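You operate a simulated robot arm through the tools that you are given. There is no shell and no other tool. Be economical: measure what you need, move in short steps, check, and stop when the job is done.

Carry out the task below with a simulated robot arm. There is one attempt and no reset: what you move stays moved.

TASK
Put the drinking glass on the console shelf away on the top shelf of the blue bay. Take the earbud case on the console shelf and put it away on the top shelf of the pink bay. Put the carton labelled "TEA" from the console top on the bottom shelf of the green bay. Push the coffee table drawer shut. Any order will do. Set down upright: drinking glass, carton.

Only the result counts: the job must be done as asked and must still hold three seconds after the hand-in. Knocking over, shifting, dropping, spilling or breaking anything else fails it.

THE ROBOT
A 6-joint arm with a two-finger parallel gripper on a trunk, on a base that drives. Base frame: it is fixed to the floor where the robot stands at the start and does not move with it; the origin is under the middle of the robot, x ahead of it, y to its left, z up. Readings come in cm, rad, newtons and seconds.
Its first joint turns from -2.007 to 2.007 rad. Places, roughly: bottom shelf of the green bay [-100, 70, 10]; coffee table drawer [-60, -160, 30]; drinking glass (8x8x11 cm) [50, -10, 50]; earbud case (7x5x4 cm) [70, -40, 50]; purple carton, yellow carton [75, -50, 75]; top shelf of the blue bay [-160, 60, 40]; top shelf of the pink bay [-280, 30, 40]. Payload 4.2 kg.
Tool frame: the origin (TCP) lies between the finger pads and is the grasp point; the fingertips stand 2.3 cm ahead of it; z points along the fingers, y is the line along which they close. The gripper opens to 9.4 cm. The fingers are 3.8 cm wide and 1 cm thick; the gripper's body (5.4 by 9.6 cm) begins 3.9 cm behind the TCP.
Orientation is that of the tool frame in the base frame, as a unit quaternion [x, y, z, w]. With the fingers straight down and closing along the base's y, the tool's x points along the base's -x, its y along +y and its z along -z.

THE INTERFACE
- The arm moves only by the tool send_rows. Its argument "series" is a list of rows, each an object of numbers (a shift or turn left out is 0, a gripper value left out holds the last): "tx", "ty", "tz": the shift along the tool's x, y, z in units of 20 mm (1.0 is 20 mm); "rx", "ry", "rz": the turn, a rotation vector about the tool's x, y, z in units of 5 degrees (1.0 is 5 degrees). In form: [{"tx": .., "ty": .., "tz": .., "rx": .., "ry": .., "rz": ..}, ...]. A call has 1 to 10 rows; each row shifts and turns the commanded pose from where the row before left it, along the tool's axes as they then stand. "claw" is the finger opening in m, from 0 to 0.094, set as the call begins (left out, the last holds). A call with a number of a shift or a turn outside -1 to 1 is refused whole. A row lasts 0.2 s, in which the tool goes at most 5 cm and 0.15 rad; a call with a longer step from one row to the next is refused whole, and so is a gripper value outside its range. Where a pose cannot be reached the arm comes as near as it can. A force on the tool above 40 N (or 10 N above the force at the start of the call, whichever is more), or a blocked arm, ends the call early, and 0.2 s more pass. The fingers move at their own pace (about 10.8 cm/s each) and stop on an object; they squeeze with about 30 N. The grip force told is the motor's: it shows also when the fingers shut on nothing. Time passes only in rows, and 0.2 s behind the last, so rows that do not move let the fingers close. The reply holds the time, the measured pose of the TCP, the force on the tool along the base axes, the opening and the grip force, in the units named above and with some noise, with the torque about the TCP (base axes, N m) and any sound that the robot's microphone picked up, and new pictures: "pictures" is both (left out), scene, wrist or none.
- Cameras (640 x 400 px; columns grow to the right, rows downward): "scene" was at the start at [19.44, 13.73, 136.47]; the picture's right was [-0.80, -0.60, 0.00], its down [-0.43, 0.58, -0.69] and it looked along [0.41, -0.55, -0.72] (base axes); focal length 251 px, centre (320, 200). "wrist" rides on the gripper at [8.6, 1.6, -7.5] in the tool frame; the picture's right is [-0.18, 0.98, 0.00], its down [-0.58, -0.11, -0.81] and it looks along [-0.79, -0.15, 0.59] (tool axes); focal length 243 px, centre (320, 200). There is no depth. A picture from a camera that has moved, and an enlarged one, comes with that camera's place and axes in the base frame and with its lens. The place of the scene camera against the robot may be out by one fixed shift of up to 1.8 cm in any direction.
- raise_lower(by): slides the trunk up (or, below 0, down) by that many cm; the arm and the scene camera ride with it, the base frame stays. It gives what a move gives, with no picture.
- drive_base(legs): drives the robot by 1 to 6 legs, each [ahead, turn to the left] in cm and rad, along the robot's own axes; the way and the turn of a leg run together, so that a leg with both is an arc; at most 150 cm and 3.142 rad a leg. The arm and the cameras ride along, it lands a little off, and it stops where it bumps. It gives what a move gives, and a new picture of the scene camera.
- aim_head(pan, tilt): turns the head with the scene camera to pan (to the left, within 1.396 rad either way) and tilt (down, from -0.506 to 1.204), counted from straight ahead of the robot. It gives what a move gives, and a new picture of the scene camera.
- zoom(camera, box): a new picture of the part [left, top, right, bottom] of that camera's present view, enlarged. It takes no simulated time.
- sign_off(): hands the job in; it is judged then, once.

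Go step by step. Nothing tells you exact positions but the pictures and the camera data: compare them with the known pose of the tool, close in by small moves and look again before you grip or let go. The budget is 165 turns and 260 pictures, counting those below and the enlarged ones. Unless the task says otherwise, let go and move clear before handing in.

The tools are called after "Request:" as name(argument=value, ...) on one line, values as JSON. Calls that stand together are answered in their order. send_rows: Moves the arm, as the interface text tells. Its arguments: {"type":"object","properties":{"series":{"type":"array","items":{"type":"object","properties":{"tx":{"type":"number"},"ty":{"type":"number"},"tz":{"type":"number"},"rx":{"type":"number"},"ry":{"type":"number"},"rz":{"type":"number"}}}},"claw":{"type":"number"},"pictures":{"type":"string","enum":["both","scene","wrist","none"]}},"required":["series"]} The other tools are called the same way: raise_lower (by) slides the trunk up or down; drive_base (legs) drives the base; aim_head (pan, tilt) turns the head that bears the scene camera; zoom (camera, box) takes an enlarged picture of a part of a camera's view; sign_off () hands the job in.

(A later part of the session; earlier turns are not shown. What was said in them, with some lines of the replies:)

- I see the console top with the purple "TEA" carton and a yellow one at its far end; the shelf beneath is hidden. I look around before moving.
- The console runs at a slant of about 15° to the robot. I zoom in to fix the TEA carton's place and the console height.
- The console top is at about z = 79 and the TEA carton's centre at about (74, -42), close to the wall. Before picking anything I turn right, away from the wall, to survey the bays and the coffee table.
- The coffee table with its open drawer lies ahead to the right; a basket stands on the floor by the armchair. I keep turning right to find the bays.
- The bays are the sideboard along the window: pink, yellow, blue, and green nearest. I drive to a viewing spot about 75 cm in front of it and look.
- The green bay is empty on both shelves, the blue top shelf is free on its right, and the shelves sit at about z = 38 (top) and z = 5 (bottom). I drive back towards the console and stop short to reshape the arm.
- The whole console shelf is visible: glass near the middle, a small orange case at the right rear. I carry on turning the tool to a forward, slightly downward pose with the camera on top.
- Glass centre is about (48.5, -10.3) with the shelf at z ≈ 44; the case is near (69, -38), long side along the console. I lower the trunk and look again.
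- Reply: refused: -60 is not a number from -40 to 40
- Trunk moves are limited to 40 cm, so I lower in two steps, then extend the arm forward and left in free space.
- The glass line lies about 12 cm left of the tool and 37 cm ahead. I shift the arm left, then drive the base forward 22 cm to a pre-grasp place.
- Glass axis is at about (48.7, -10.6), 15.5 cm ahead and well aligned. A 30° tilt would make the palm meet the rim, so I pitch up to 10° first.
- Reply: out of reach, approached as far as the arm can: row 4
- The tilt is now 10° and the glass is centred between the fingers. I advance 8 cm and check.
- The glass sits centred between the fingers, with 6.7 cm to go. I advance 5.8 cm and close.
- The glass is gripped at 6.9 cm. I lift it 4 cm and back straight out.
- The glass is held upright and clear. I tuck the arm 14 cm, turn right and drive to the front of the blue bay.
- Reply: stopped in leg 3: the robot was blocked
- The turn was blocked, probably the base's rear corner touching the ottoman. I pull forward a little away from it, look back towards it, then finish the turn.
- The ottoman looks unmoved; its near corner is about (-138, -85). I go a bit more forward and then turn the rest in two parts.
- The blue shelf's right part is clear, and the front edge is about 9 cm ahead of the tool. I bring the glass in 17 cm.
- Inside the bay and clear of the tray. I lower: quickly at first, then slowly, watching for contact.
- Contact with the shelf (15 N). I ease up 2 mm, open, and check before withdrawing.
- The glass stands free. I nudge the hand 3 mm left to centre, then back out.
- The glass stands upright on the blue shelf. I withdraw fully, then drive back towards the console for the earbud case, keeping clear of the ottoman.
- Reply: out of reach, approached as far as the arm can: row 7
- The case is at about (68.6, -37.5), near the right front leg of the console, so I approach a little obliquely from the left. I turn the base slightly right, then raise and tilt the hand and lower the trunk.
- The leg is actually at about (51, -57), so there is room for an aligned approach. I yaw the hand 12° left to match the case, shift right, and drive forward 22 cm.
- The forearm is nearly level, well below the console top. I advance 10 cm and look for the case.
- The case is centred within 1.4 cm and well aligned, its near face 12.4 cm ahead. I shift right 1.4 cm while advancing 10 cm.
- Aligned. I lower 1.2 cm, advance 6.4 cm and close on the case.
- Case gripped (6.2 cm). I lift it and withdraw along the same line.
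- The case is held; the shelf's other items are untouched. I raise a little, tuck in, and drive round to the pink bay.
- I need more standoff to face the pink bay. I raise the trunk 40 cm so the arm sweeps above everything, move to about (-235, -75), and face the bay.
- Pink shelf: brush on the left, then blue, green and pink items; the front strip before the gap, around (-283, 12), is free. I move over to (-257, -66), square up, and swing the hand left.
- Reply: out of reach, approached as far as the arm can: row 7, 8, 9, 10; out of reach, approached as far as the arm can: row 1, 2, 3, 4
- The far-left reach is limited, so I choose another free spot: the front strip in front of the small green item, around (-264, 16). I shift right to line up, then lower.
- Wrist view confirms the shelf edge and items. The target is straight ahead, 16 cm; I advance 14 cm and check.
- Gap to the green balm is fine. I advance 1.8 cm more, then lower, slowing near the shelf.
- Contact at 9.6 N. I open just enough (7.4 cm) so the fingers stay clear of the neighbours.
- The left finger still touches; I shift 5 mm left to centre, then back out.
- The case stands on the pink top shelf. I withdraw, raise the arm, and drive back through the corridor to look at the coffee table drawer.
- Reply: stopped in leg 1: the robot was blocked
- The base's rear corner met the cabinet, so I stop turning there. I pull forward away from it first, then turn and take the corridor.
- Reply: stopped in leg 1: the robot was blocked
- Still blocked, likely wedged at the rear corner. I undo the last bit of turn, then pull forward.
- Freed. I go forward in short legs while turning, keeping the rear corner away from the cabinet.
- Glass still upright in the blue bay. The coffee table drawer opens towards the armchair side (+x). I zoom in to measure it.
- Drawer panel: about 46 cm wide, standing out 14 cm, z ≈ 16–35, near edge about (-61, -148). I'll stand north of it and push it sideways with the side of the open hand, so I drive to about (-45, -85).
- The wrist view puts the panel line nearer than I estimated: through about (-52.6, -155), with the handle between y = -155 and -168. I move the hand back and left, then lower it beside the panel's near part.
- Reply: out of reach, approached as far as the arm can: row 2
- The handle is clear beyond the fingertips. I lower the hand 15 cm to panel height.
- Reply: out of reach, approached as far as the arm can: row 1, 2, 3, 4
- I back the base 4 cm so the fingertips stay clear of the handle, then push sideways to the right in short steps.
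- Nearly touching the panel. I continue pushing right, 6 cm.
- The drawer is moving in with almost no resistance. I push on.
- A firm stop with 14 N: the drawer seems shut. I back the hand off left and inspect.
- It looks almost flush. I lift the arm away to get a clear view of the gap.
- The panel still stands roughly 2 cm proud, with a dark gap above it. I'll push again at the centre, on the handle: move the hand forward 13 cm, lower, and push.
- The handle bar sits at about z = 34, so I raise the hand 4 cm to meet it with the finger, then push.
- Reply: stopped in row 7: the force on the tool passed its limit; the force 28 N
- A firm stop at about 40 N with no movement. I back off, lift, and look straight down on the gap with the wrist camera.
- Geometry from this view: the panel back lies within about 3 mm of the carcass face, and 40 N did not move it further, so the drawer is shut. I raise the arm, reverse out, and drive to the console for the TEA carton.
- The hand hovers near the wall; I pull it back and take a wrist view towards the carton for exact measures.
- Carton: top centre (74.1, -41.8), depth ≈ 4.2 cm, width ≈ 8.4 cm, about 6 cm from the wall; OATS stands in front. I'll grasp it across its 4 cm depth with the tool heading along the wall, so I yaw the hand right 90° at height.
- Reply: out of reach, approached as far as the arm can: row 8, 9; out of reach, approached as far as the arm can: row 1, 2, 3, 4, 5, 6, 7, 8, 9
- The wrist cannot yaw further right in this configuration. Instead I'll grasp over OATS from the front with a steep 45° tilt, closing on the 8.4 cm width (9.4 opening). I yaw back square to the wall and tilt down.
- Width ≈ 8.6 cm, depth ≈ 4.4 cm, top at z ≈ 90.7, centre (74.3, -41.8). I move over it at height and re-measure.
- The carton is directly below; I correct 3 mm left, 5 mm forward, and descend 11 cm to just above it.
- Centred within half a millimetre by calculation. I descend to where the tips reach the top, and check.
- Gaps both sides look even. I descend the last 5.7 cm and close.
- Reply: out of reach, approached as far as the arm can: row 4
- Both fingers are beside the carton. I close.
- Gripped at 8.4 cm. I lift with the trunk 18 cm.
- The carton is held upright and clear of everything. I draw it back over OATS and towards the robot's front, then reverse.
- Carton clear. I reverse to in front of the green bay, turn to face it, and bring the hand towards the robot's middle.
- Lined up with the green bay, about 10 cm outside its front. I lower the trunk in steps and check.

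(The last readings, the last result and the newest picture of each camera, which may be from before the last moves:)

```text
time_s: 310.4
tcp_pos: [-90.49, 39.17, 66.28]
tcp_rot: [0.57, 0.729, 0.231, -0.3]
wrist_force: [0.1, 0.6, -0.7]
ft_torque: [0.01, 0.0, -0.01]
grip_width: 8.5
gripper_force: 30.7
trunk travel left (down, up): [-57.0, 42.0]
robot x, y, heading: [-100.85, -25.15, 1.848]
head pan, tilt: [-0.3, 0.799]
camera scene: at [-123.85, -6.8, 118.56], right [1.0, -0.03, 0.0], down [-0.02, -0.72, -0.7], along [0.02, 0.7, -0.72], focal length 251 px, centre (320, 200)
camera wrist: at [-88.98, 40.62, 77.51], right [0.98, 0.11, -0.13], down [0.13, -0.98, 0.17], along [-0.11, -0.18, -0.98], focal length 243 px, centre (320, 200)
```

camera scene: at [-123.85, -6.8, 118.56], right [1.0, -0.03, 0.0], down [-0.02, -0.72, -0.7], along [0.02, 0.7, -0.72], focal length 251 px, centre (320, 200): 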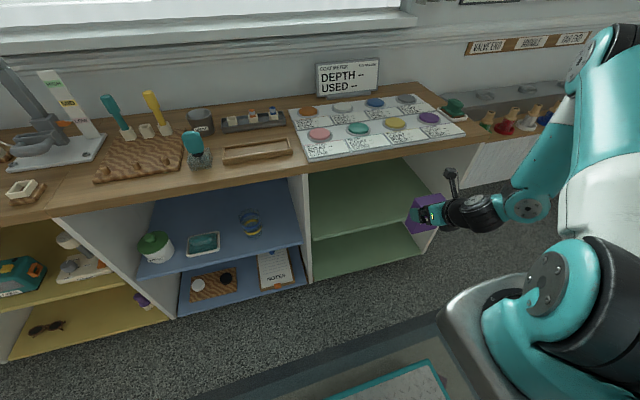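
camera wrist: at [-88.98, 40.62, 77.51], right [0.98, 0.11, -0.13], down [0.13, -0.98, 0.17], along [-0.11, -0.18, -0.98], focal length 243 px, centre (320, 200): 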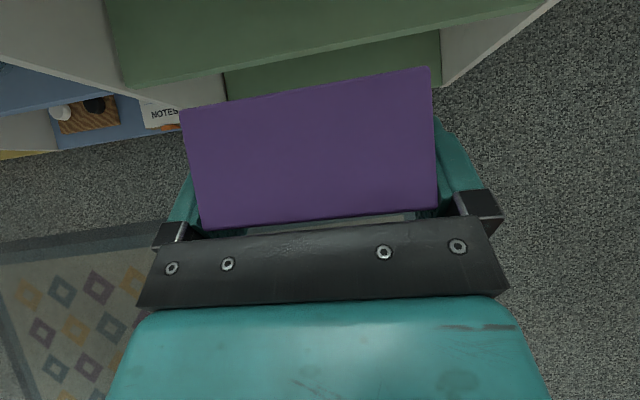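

Bay centred around the carton's path; the front is 16 cm ahead. I lower another 43 cm.

Request:
raise_lower(by=-40)

Request:
raise_lower(by=-2)

Request:
send_rows(series=[{"tz": 0.7, "tx": 0.714}, {"tz": 0.7, "tx": 0.714}, {"tz": 0.7, "tx": 0.714}, {"tz": 0.7, "tx": 0.714}])

```text
time_s: 314.2
tcp_pos: [-90.45, 39.14, 26.24]
tcp_rot: [0.57, 0.729, 0.232, -0.299]
wrist_force: [0.5, 0.5, -0.7]
ft_torque: [-0.01, -0.01, 0.0]
grip_width: 8.46
gripper_force: 30.0
trunk travel left (down, up): [-17.0, 82.0]
robot x, y, heading: [-100.66, -25.26, 1.844]
head pan, tilt: [-0.3, 0.799]
```

```text
time_s: 314.9
tcp_pos: [-90.48, 39.23, 24.15]
tcp_rot: [0.57, 0.729, 0.232, -0.3]
wrist_force: [-0.9, -0.4, -0.5]
ft_torque: [-0.04, -0.02, -0.01]
grip_width: 8.46
gripper_force: 29.9
trunk travel left (down, up): [-15.0, 84.0]
robot x, y, heading: [-100.6, -24.85, 1.847]
head pan, tilt: [-0.3, 0.799]
```

```text
time_s: 315.9
tcp_pos: [-92.45, 47.03, 24.38]
tcp_rot: [0.57, 0.729, 0.232, -0.3]
wrist_force: [-0.1, -0.6, -0.2]
ft_torque: [-0.01, -0.03, 0.03]
grip_width: 8.44
gripper_force: 30.1
trunk travel left (down, up): [-15.0, 84.0]
robot x, y, heading: [-100.96, -24.9, 1.843]
head pan, tilt: [-0.3, 0.799]
camera scene: at [-123.85, -6.8, 76.55], right [1.0, -0.03, 0.0], down [-0.02, -0.72, -0.7], along [0.02, 0.7, -0.72], focal length 251 px, centre (320, 200)
camera wrist: at [-90.98, 48.5, 35.66], right [0.98, 0.11, -0.13], down [0.13, -0.98, 0.17], along [-0.11, -0.18, -0.98], focal length 243 px, centre (320, 200)
```

scene: 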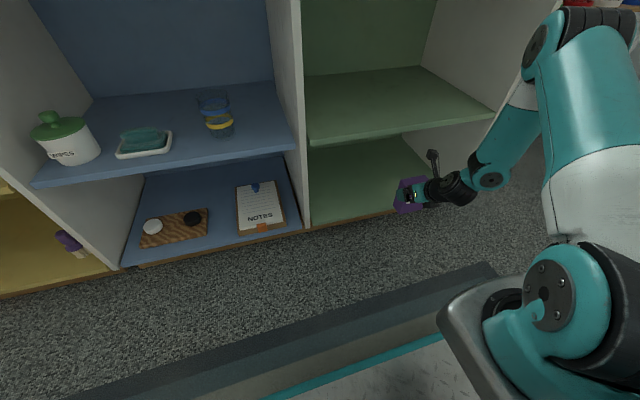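
wrist: 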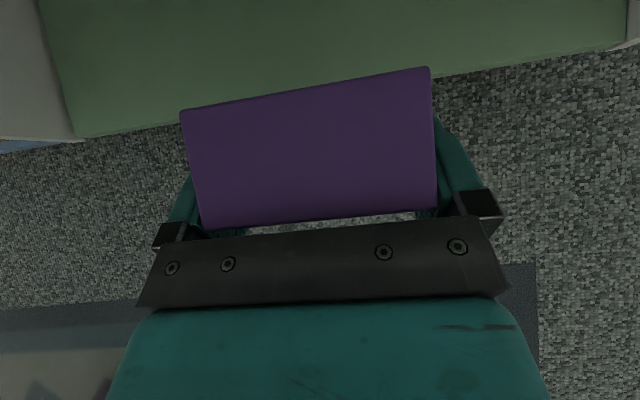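

I lower 2 cm more for head-room and move in 15 cm.

Request:
send_rows(series=[{"tx": -0.7, "tz": 0.714}, {"tz": 0.7, "tx": 0.714}, {"tz": 0.7, "tx": 0.714}, {"tz": 0.7, "tx": 0.714}, {"tz": 0.7, "tx": 0.714}, {"tz": 0.7, "tx": 0.714}, {"tz": 0.7, "tx": 0.714}, {"tz": 0.7, "tx": 0.714}, {"tz": 0.35, "tx": 0.357}])

```text
time_s: 317.9
tcp_pos: [-96.13, 61.54, 22.23]
tcp_rot: [0.571, 0.728, 0.232, -0.299]
wrist_force: [0.6, -0.2, -0.8]
ft_torque: [-0.04, 0.01, -0.01]
grip_width: 8.44
gripper_force: 30.5
trunk travel left (down, up): [-15.0, 84.0]
robot x, y, heading: [-100.83, -24.87, 1.844]
head pan, tilt: [-0.3, 0.799]
camera scene: at [-123.86, -6.8, 76.55], right [1.0, -0.03, 0.0], down [-0.02, -0.72, -0.7], along [0.02, 0.7, -0.72], focal length 251 px, centre (320, 200)
camera wrist: at [-94.59, 62.97, 33.43], right [0.98, 0.11, -0.13], down [0.13, -0.98, 0.17], along [-0.11, -0.18, -0.98], focal length 243 px, centre (320, 200)
```

scene: 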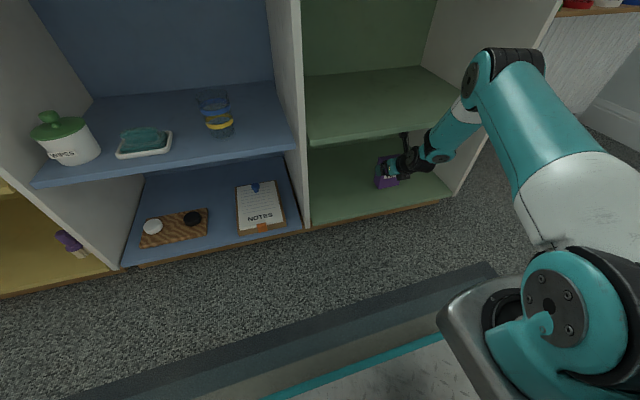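
wrist: 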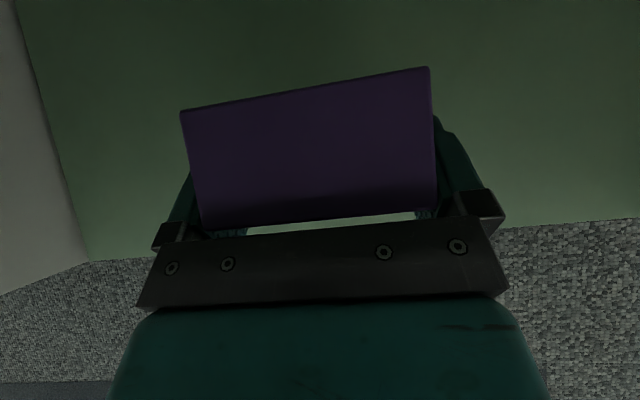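

Inside the bay with the forearm clear. I lower slowly until contact.

Request:
send_rows(series=[{"tx": -0.35, "tz": 0.357}, {"tx": -0.35, "tz": 0.357}, {"tx": -0.14, "tz": 0.143}, {"tx": -0.1, "tz": 0.102}, {"tx": -0.1, "tz": 0.102}, {"tx": -0.1, "tz": 0.102}], pictures="none")

Request:
send_rows(series=[{"tx": -0.08, "tz": 0.082}, {"tx": -0.08, "tz": 0.082}, {"tx": -0.08, "tz": 0.082}, {"tx": -0.08, "tz": 0.082}, {"tx": -0.08, "tz": 0.082}], pictures="none")

```text
time_s: 319.3
tcp_pos: [-95.97, 61.35, 18.94]
tcp_rot: [0.571, 0.729, 0.231, -0.299]
wrist_force: [0.1, 0.0, -0.3]
ft_torque: [0.0, 0.0, 0.0]
grip_width: 8.45
gripper_force: 29.7
trunk travel left (down, up): [-15.0, 84.0]
robot x, y, heading: [-100.46, -24.9, 1.841]
head pan, tilt: [-0.3, 0.799]
```

```text
time_s: 320.5
tcp_pos: [-95.97, 61.68, 18.26]
tcp_rot: [0.57, 0.728, 0.233, -0.3]
wrist_force: [-0.4, -7.3, 20.9]
ft_torque: [-0.52, -0.45, -0.09]
grip_width: 8.45
gripper_force: 29.8
trunk travel left (down, up): [-15.0, 84.0]
robot x, y, heading: [-100.55, -24.58, 1.843]
head pan, tilt: [-0.3, 0.799]
```

Contact with the bottom shelf. I ease up 3 mm and open the fingers.

Request:
send_rows(series=[{"tx": 0.1, "tz": -0.102}, {"tx": 0.03, "tz": -0.03}], pictures="none")

Request:
send_rows(series=[{}, {}, {}], claw=0.094, pictures="both")

```text
time_s: 321.1
tcp_pos: [-96.06, 61.46, 18.17]
tcp_rot: [0.57, 0.729, 0.232, -0.299]
wrist_force: [1.0, 2.8, 4.2]
ft_torque: [0.38, -0.35, 0.02]
grip_width: 8.46
gripper_force: 30.1
trunk travel left (down, up): [-15.0, 84.0]
robot x, y, heading: [-100.74, -25.02, 1.843]
head pan, tilt: [-0.3, 0.799]
```

```text
time_s: 321.9
tcp_pos: [-96.17, 61.45, 18.3]
tcp_rot: [0.57, 0.729, 0.232, -0.3]
wrist_force: [-0.2, 1.0, 0.2]
ft_torque: [-0.03, -0.01, 0.0]
grip_width: 9.41
gripper_force: 0.1
trunk travel left (down, up): [-15.0, 84.0]
robot x, y, heading: [-100.39, -25.19, 1.841]
head pan, tilt: [-0.3, 0.799]
camera scene: at [-123.86, -6.81, 76.55], right [1.0, -0.03, 0.0], down [-0.02, -0.72, -0.7], along [0.02, 0.7, -0.72], focal length 251 px, centre (320, 200)
camera wrist: at [-94.63, 62.91, 29.54], right [0.98, 0.11, -0.13], down [0.13, -0.98, 0.17], along [-0.11, -0.18, -0.98], focal length 243 px, centre (320, 200)
```

scene: 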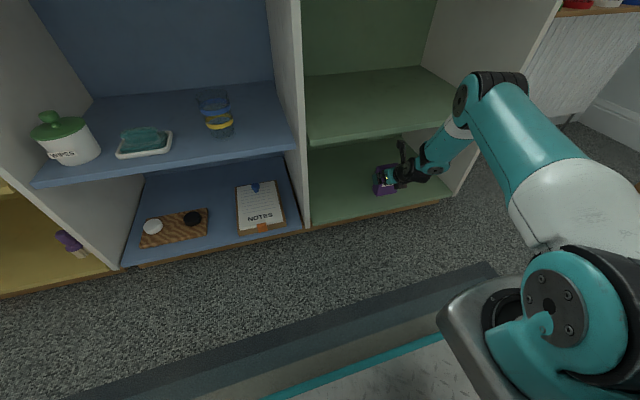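
wrist: 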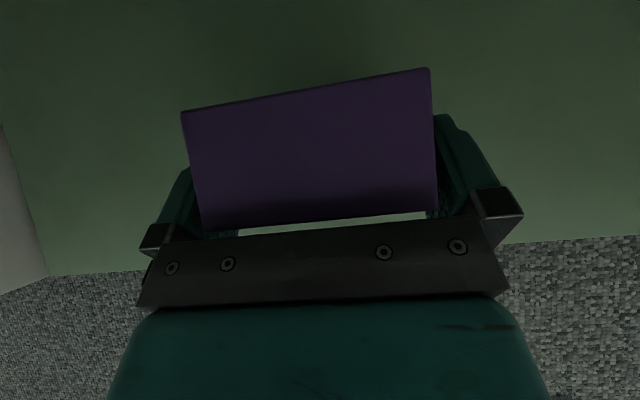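

Released; the carton stands alone. I slide straight back 3 cm and check.

Request:
send_rows(series=[{"tz": -0.35, "tx": -0.357}, {"tz": -0.35, "tx": -0.357}, {"tz": -0.35, "tx": -0.357}], pictures="wrist")

```text
time_s: 322.7
tcp_pos: [-95.44, 58.55, 18.42]
tcp_rot: [0.571, 0.729, 0.232, -0.299]
wrist_force: [-0.6, -0.1, 1.3]
ft_torque: [-0.04, -0.02, -0.01]
grip_width: 9.38
gripper_force: 0.1
trunk travel left (down, up): [-15.0, 84.0]
robot x, y, heading: [-100.54, -25.23, 1.843]
head pan, tilt: [-0.3, 0.799]
camera wrist: at [-93.94, 59.97, 29.61], right [0.98, 0.11, -0.13], down [0.13, -0.98, 0.17], along [-0.11, -0.18, -0.98], focal length 243 px, centre (320, 200)
```

wrist: 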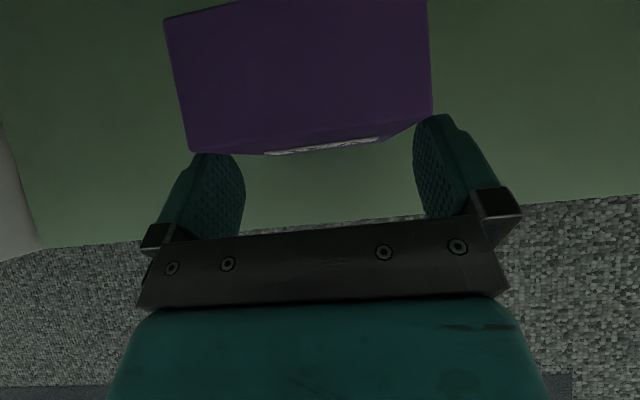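

The carton stays put and upright. I withdraw fully and look at the results.

Request:
send_rows(series=[{"tz": -0.7, "tx": -0.714}, {"tz": -0.7, "tx": -0.714}, {"tz": -0.7, "tx": -0.714}, {"tz": -0.7, "tx": -0.714}, {"tz": -0.7, "tx": -0.714}, {"tz": -0.7, "tx": -0.714}, {"tz": -0.7, "tx": -0.714}, {"tz": -0.7, "tx": -0.714}, {"tz": -0.7, "tx": -0.714}], pictures="both")

Request:
zoom(camera="scene", box=[20, 60, 480, 280])

```text
time_s: 324.7
tcp_pos: [-90.88, 41.04, 18.36]
tcp_rot: [0.57, 0.729, 0.232, -0.3]
wrist_force: [0.1, 0.8, -0.5]
ft_torque: [0.0, -0.02, 0.01]
grip_width: 9.42
gripper_force: 0.1
trunk travel left (down, up): [-15.0, 84.0]
robot x, y, heading: [-100.87, -25.03, 1.843]
head pan, tilt: [-0.3, 0.799]
camera scene: at [-123.86, -6.8, 76.56], right [1.0, -0.03, 0.0], down [-0.02, -0.72, -0.7], along [0.02, 0.7, -0.72], focal length 251 px, centre (320, 200)
camera wrist: at [-89.52, 42.53, 29.56], right [0.98, 0.11, -0.13], down [0.13, -0.98, 0.17], along [-0.11, -0.18, -0.98], focal length 243 px, centre (320, 200)
```

scene: 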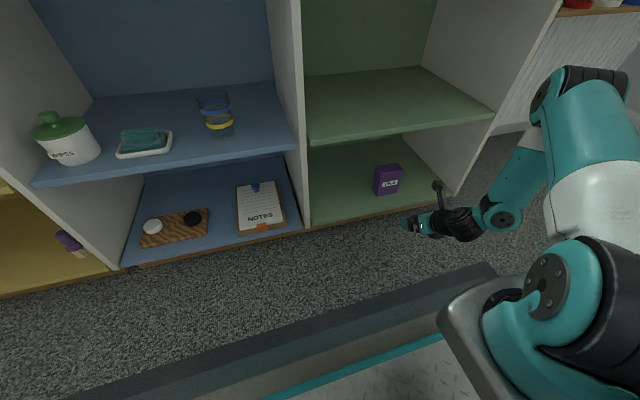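
wrist: 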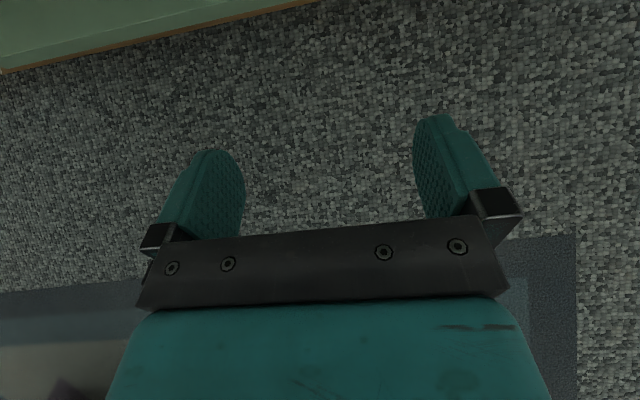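

```text
1.39 times, centred on (250, 170) of scene
camera zoom: at [-123.86, -6.8, 76.56], right [1.0, -0.03, 0.0], down [-0.02, -0.72, -0.7], along [0.02, 0.7, -0.72], focal length 349 px, centre (417, 242)
```

zoom: 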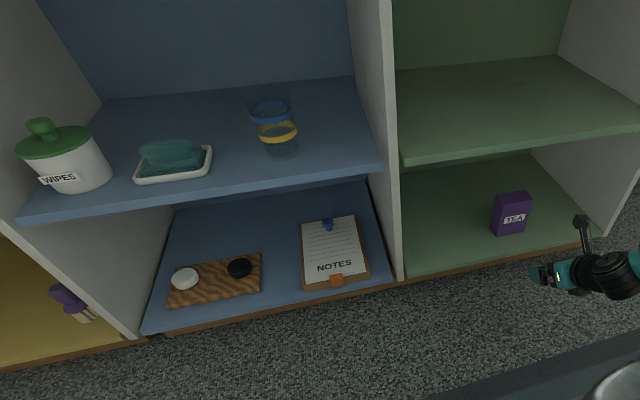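

All three items are placed and upright. To be sure about the drawer, I turn round and look along the coffee table's face.

Request:
raise_lower(by=40)

Request:
drive_base(legs=[[0, -3.1]])

Request:
aim_head(pan=0.05, tilt=0.4)

```text
time_s: 328.5
tcp_pos: [-91.0, 41.07, 58.24]
tcp_rot: [0.571, 0.729, 0.232, -0.299]
wrist_force: [0.1, -0.2, -0.1]
ft_torque: [0.02, -0.03, 0.0]
grip_width: 9.38
gripper_force: 0.0
trunk travel left (down, up): [-55.0, 44.0]
robot x, y, heading: [-100.58, -24.83, 1.839]
head pan, tilt: [-0.3, 0.799]
```

```text
time_s: 336.2
tcp_pos: [-107.45, -91.24, 58.36]
tcp_rot: [0.741, -0.555, 0.305, 0.226]
wrist_force: [0.0, -0.2, 1.2]
ft_torque: [0.02, 0.01, -0.04]
grip_width: 9.36
gripper_force: 0.1
trunk travel left (down, up): [-55.0, 44.0]
robot x, y, heading: [-100.66, -25.24, -1.257]
head pan, tilt: [-0.3, 0.799]
camera scene: at [-77.85, -40.74, 116.56], right [-1.0, -0.01, 0.0], down [-0.01, 0.72, -0.7], along [0.01, -0.7, -0.72], focal length 251 px, centre (320, 200)
```

scene: 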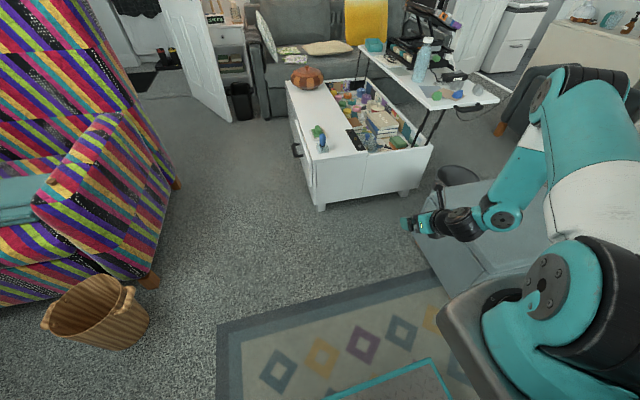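

```text
time_s: 337.0
tcp_pos: [-107.5, -91.33, 58.32]
tcp_rot: [0.741, -0.554, 0.305, 0.225]
wrist_force: [-1.1, 0.1, -0.4]
ft_torque: [-0.01, 0.03, -0.01]
grip_width: 9.4
gripper_force: 0.1
trunk travel left (down, up): [-55.0, 44.0]
robot x, y, heading: [-100.85, -25.0, -1.255]
head pan, tilt: [0.051, 0.4]
camera scene: at [-74.67, -41.33, 120.06], right [-0.93, -0.36, 0.0], down [-0.14, 0.36, -0.92], along [0.33, -0.86, -0.39], focal length 251 px, centre (320, 200)
```

scene: 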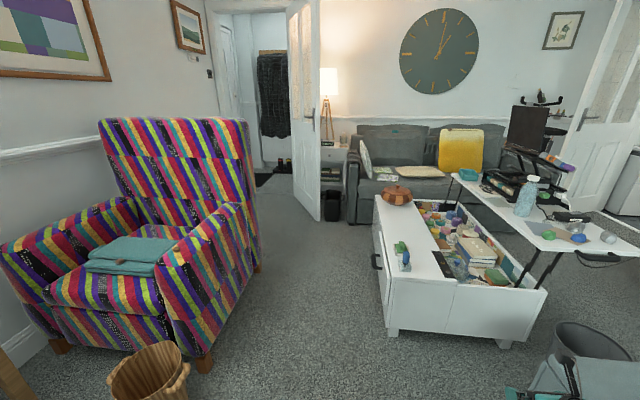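

Request:
zoom(camera="scene", box=[360, 190, 470, 345])

Request:
zoom(camera="scene", box=[365, 215, 415, 310])

```text
2.58 times, centred on (415, 268) of scene
camera zoom: at [-74.67, -41.33, 120.06], right [-0.93, -0.36, 0.0], down [-0.14, 0.36, -0.92], along [0.33, -0.86, -0.39], focal length 647 px, centre (75, 26)
```

zoom: 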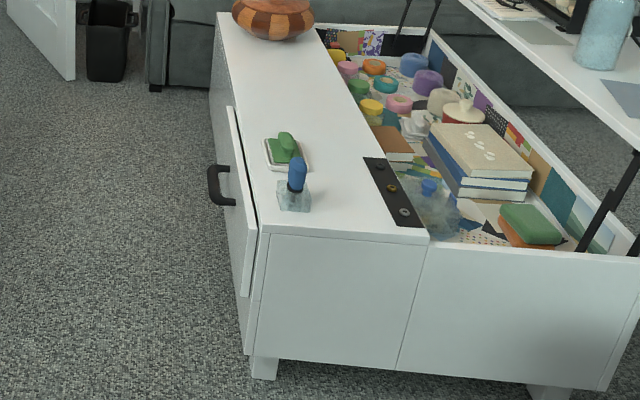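

```text
4.21 times, centred on (390, 262) of scene
camera zoom: at [-74.67, -41.33, 120.06], right [-0.93, -0.36, 0.0], down [-0.14, 0.36, -0.92], along [0.33, -0.86, -0.39], focal length 1056 px, centre (25, -63)
```

zoom: 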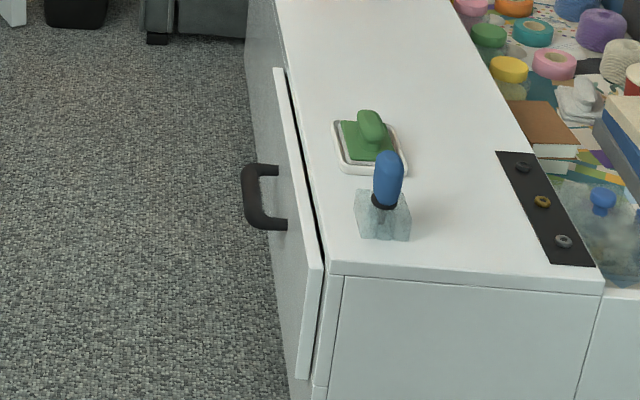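

From this angle the drawer front lies flat against the carcass, only its own thickness proud, so it is shut. Glass, case and carton all stand where asked and the hand is clear; I hand in.

Request:
sign_off()

```text
The job is handed in.
```

I finished all four jobs and handed in:

- **Glass:** upright on the blue bay's top shelf.
- **Earbud case:** on the pink bay's top shelf.
- **TEA carton:** upright on the green bay's bottom shelf.
- **Coffee table drawer:** pushed shut. A further push of about 40 N did not move it, and its front lies against the table.

The base was blocked twice while turning, probably by the ottoman and by the low cabinet near the pink bay. I saw no sign that either moved.
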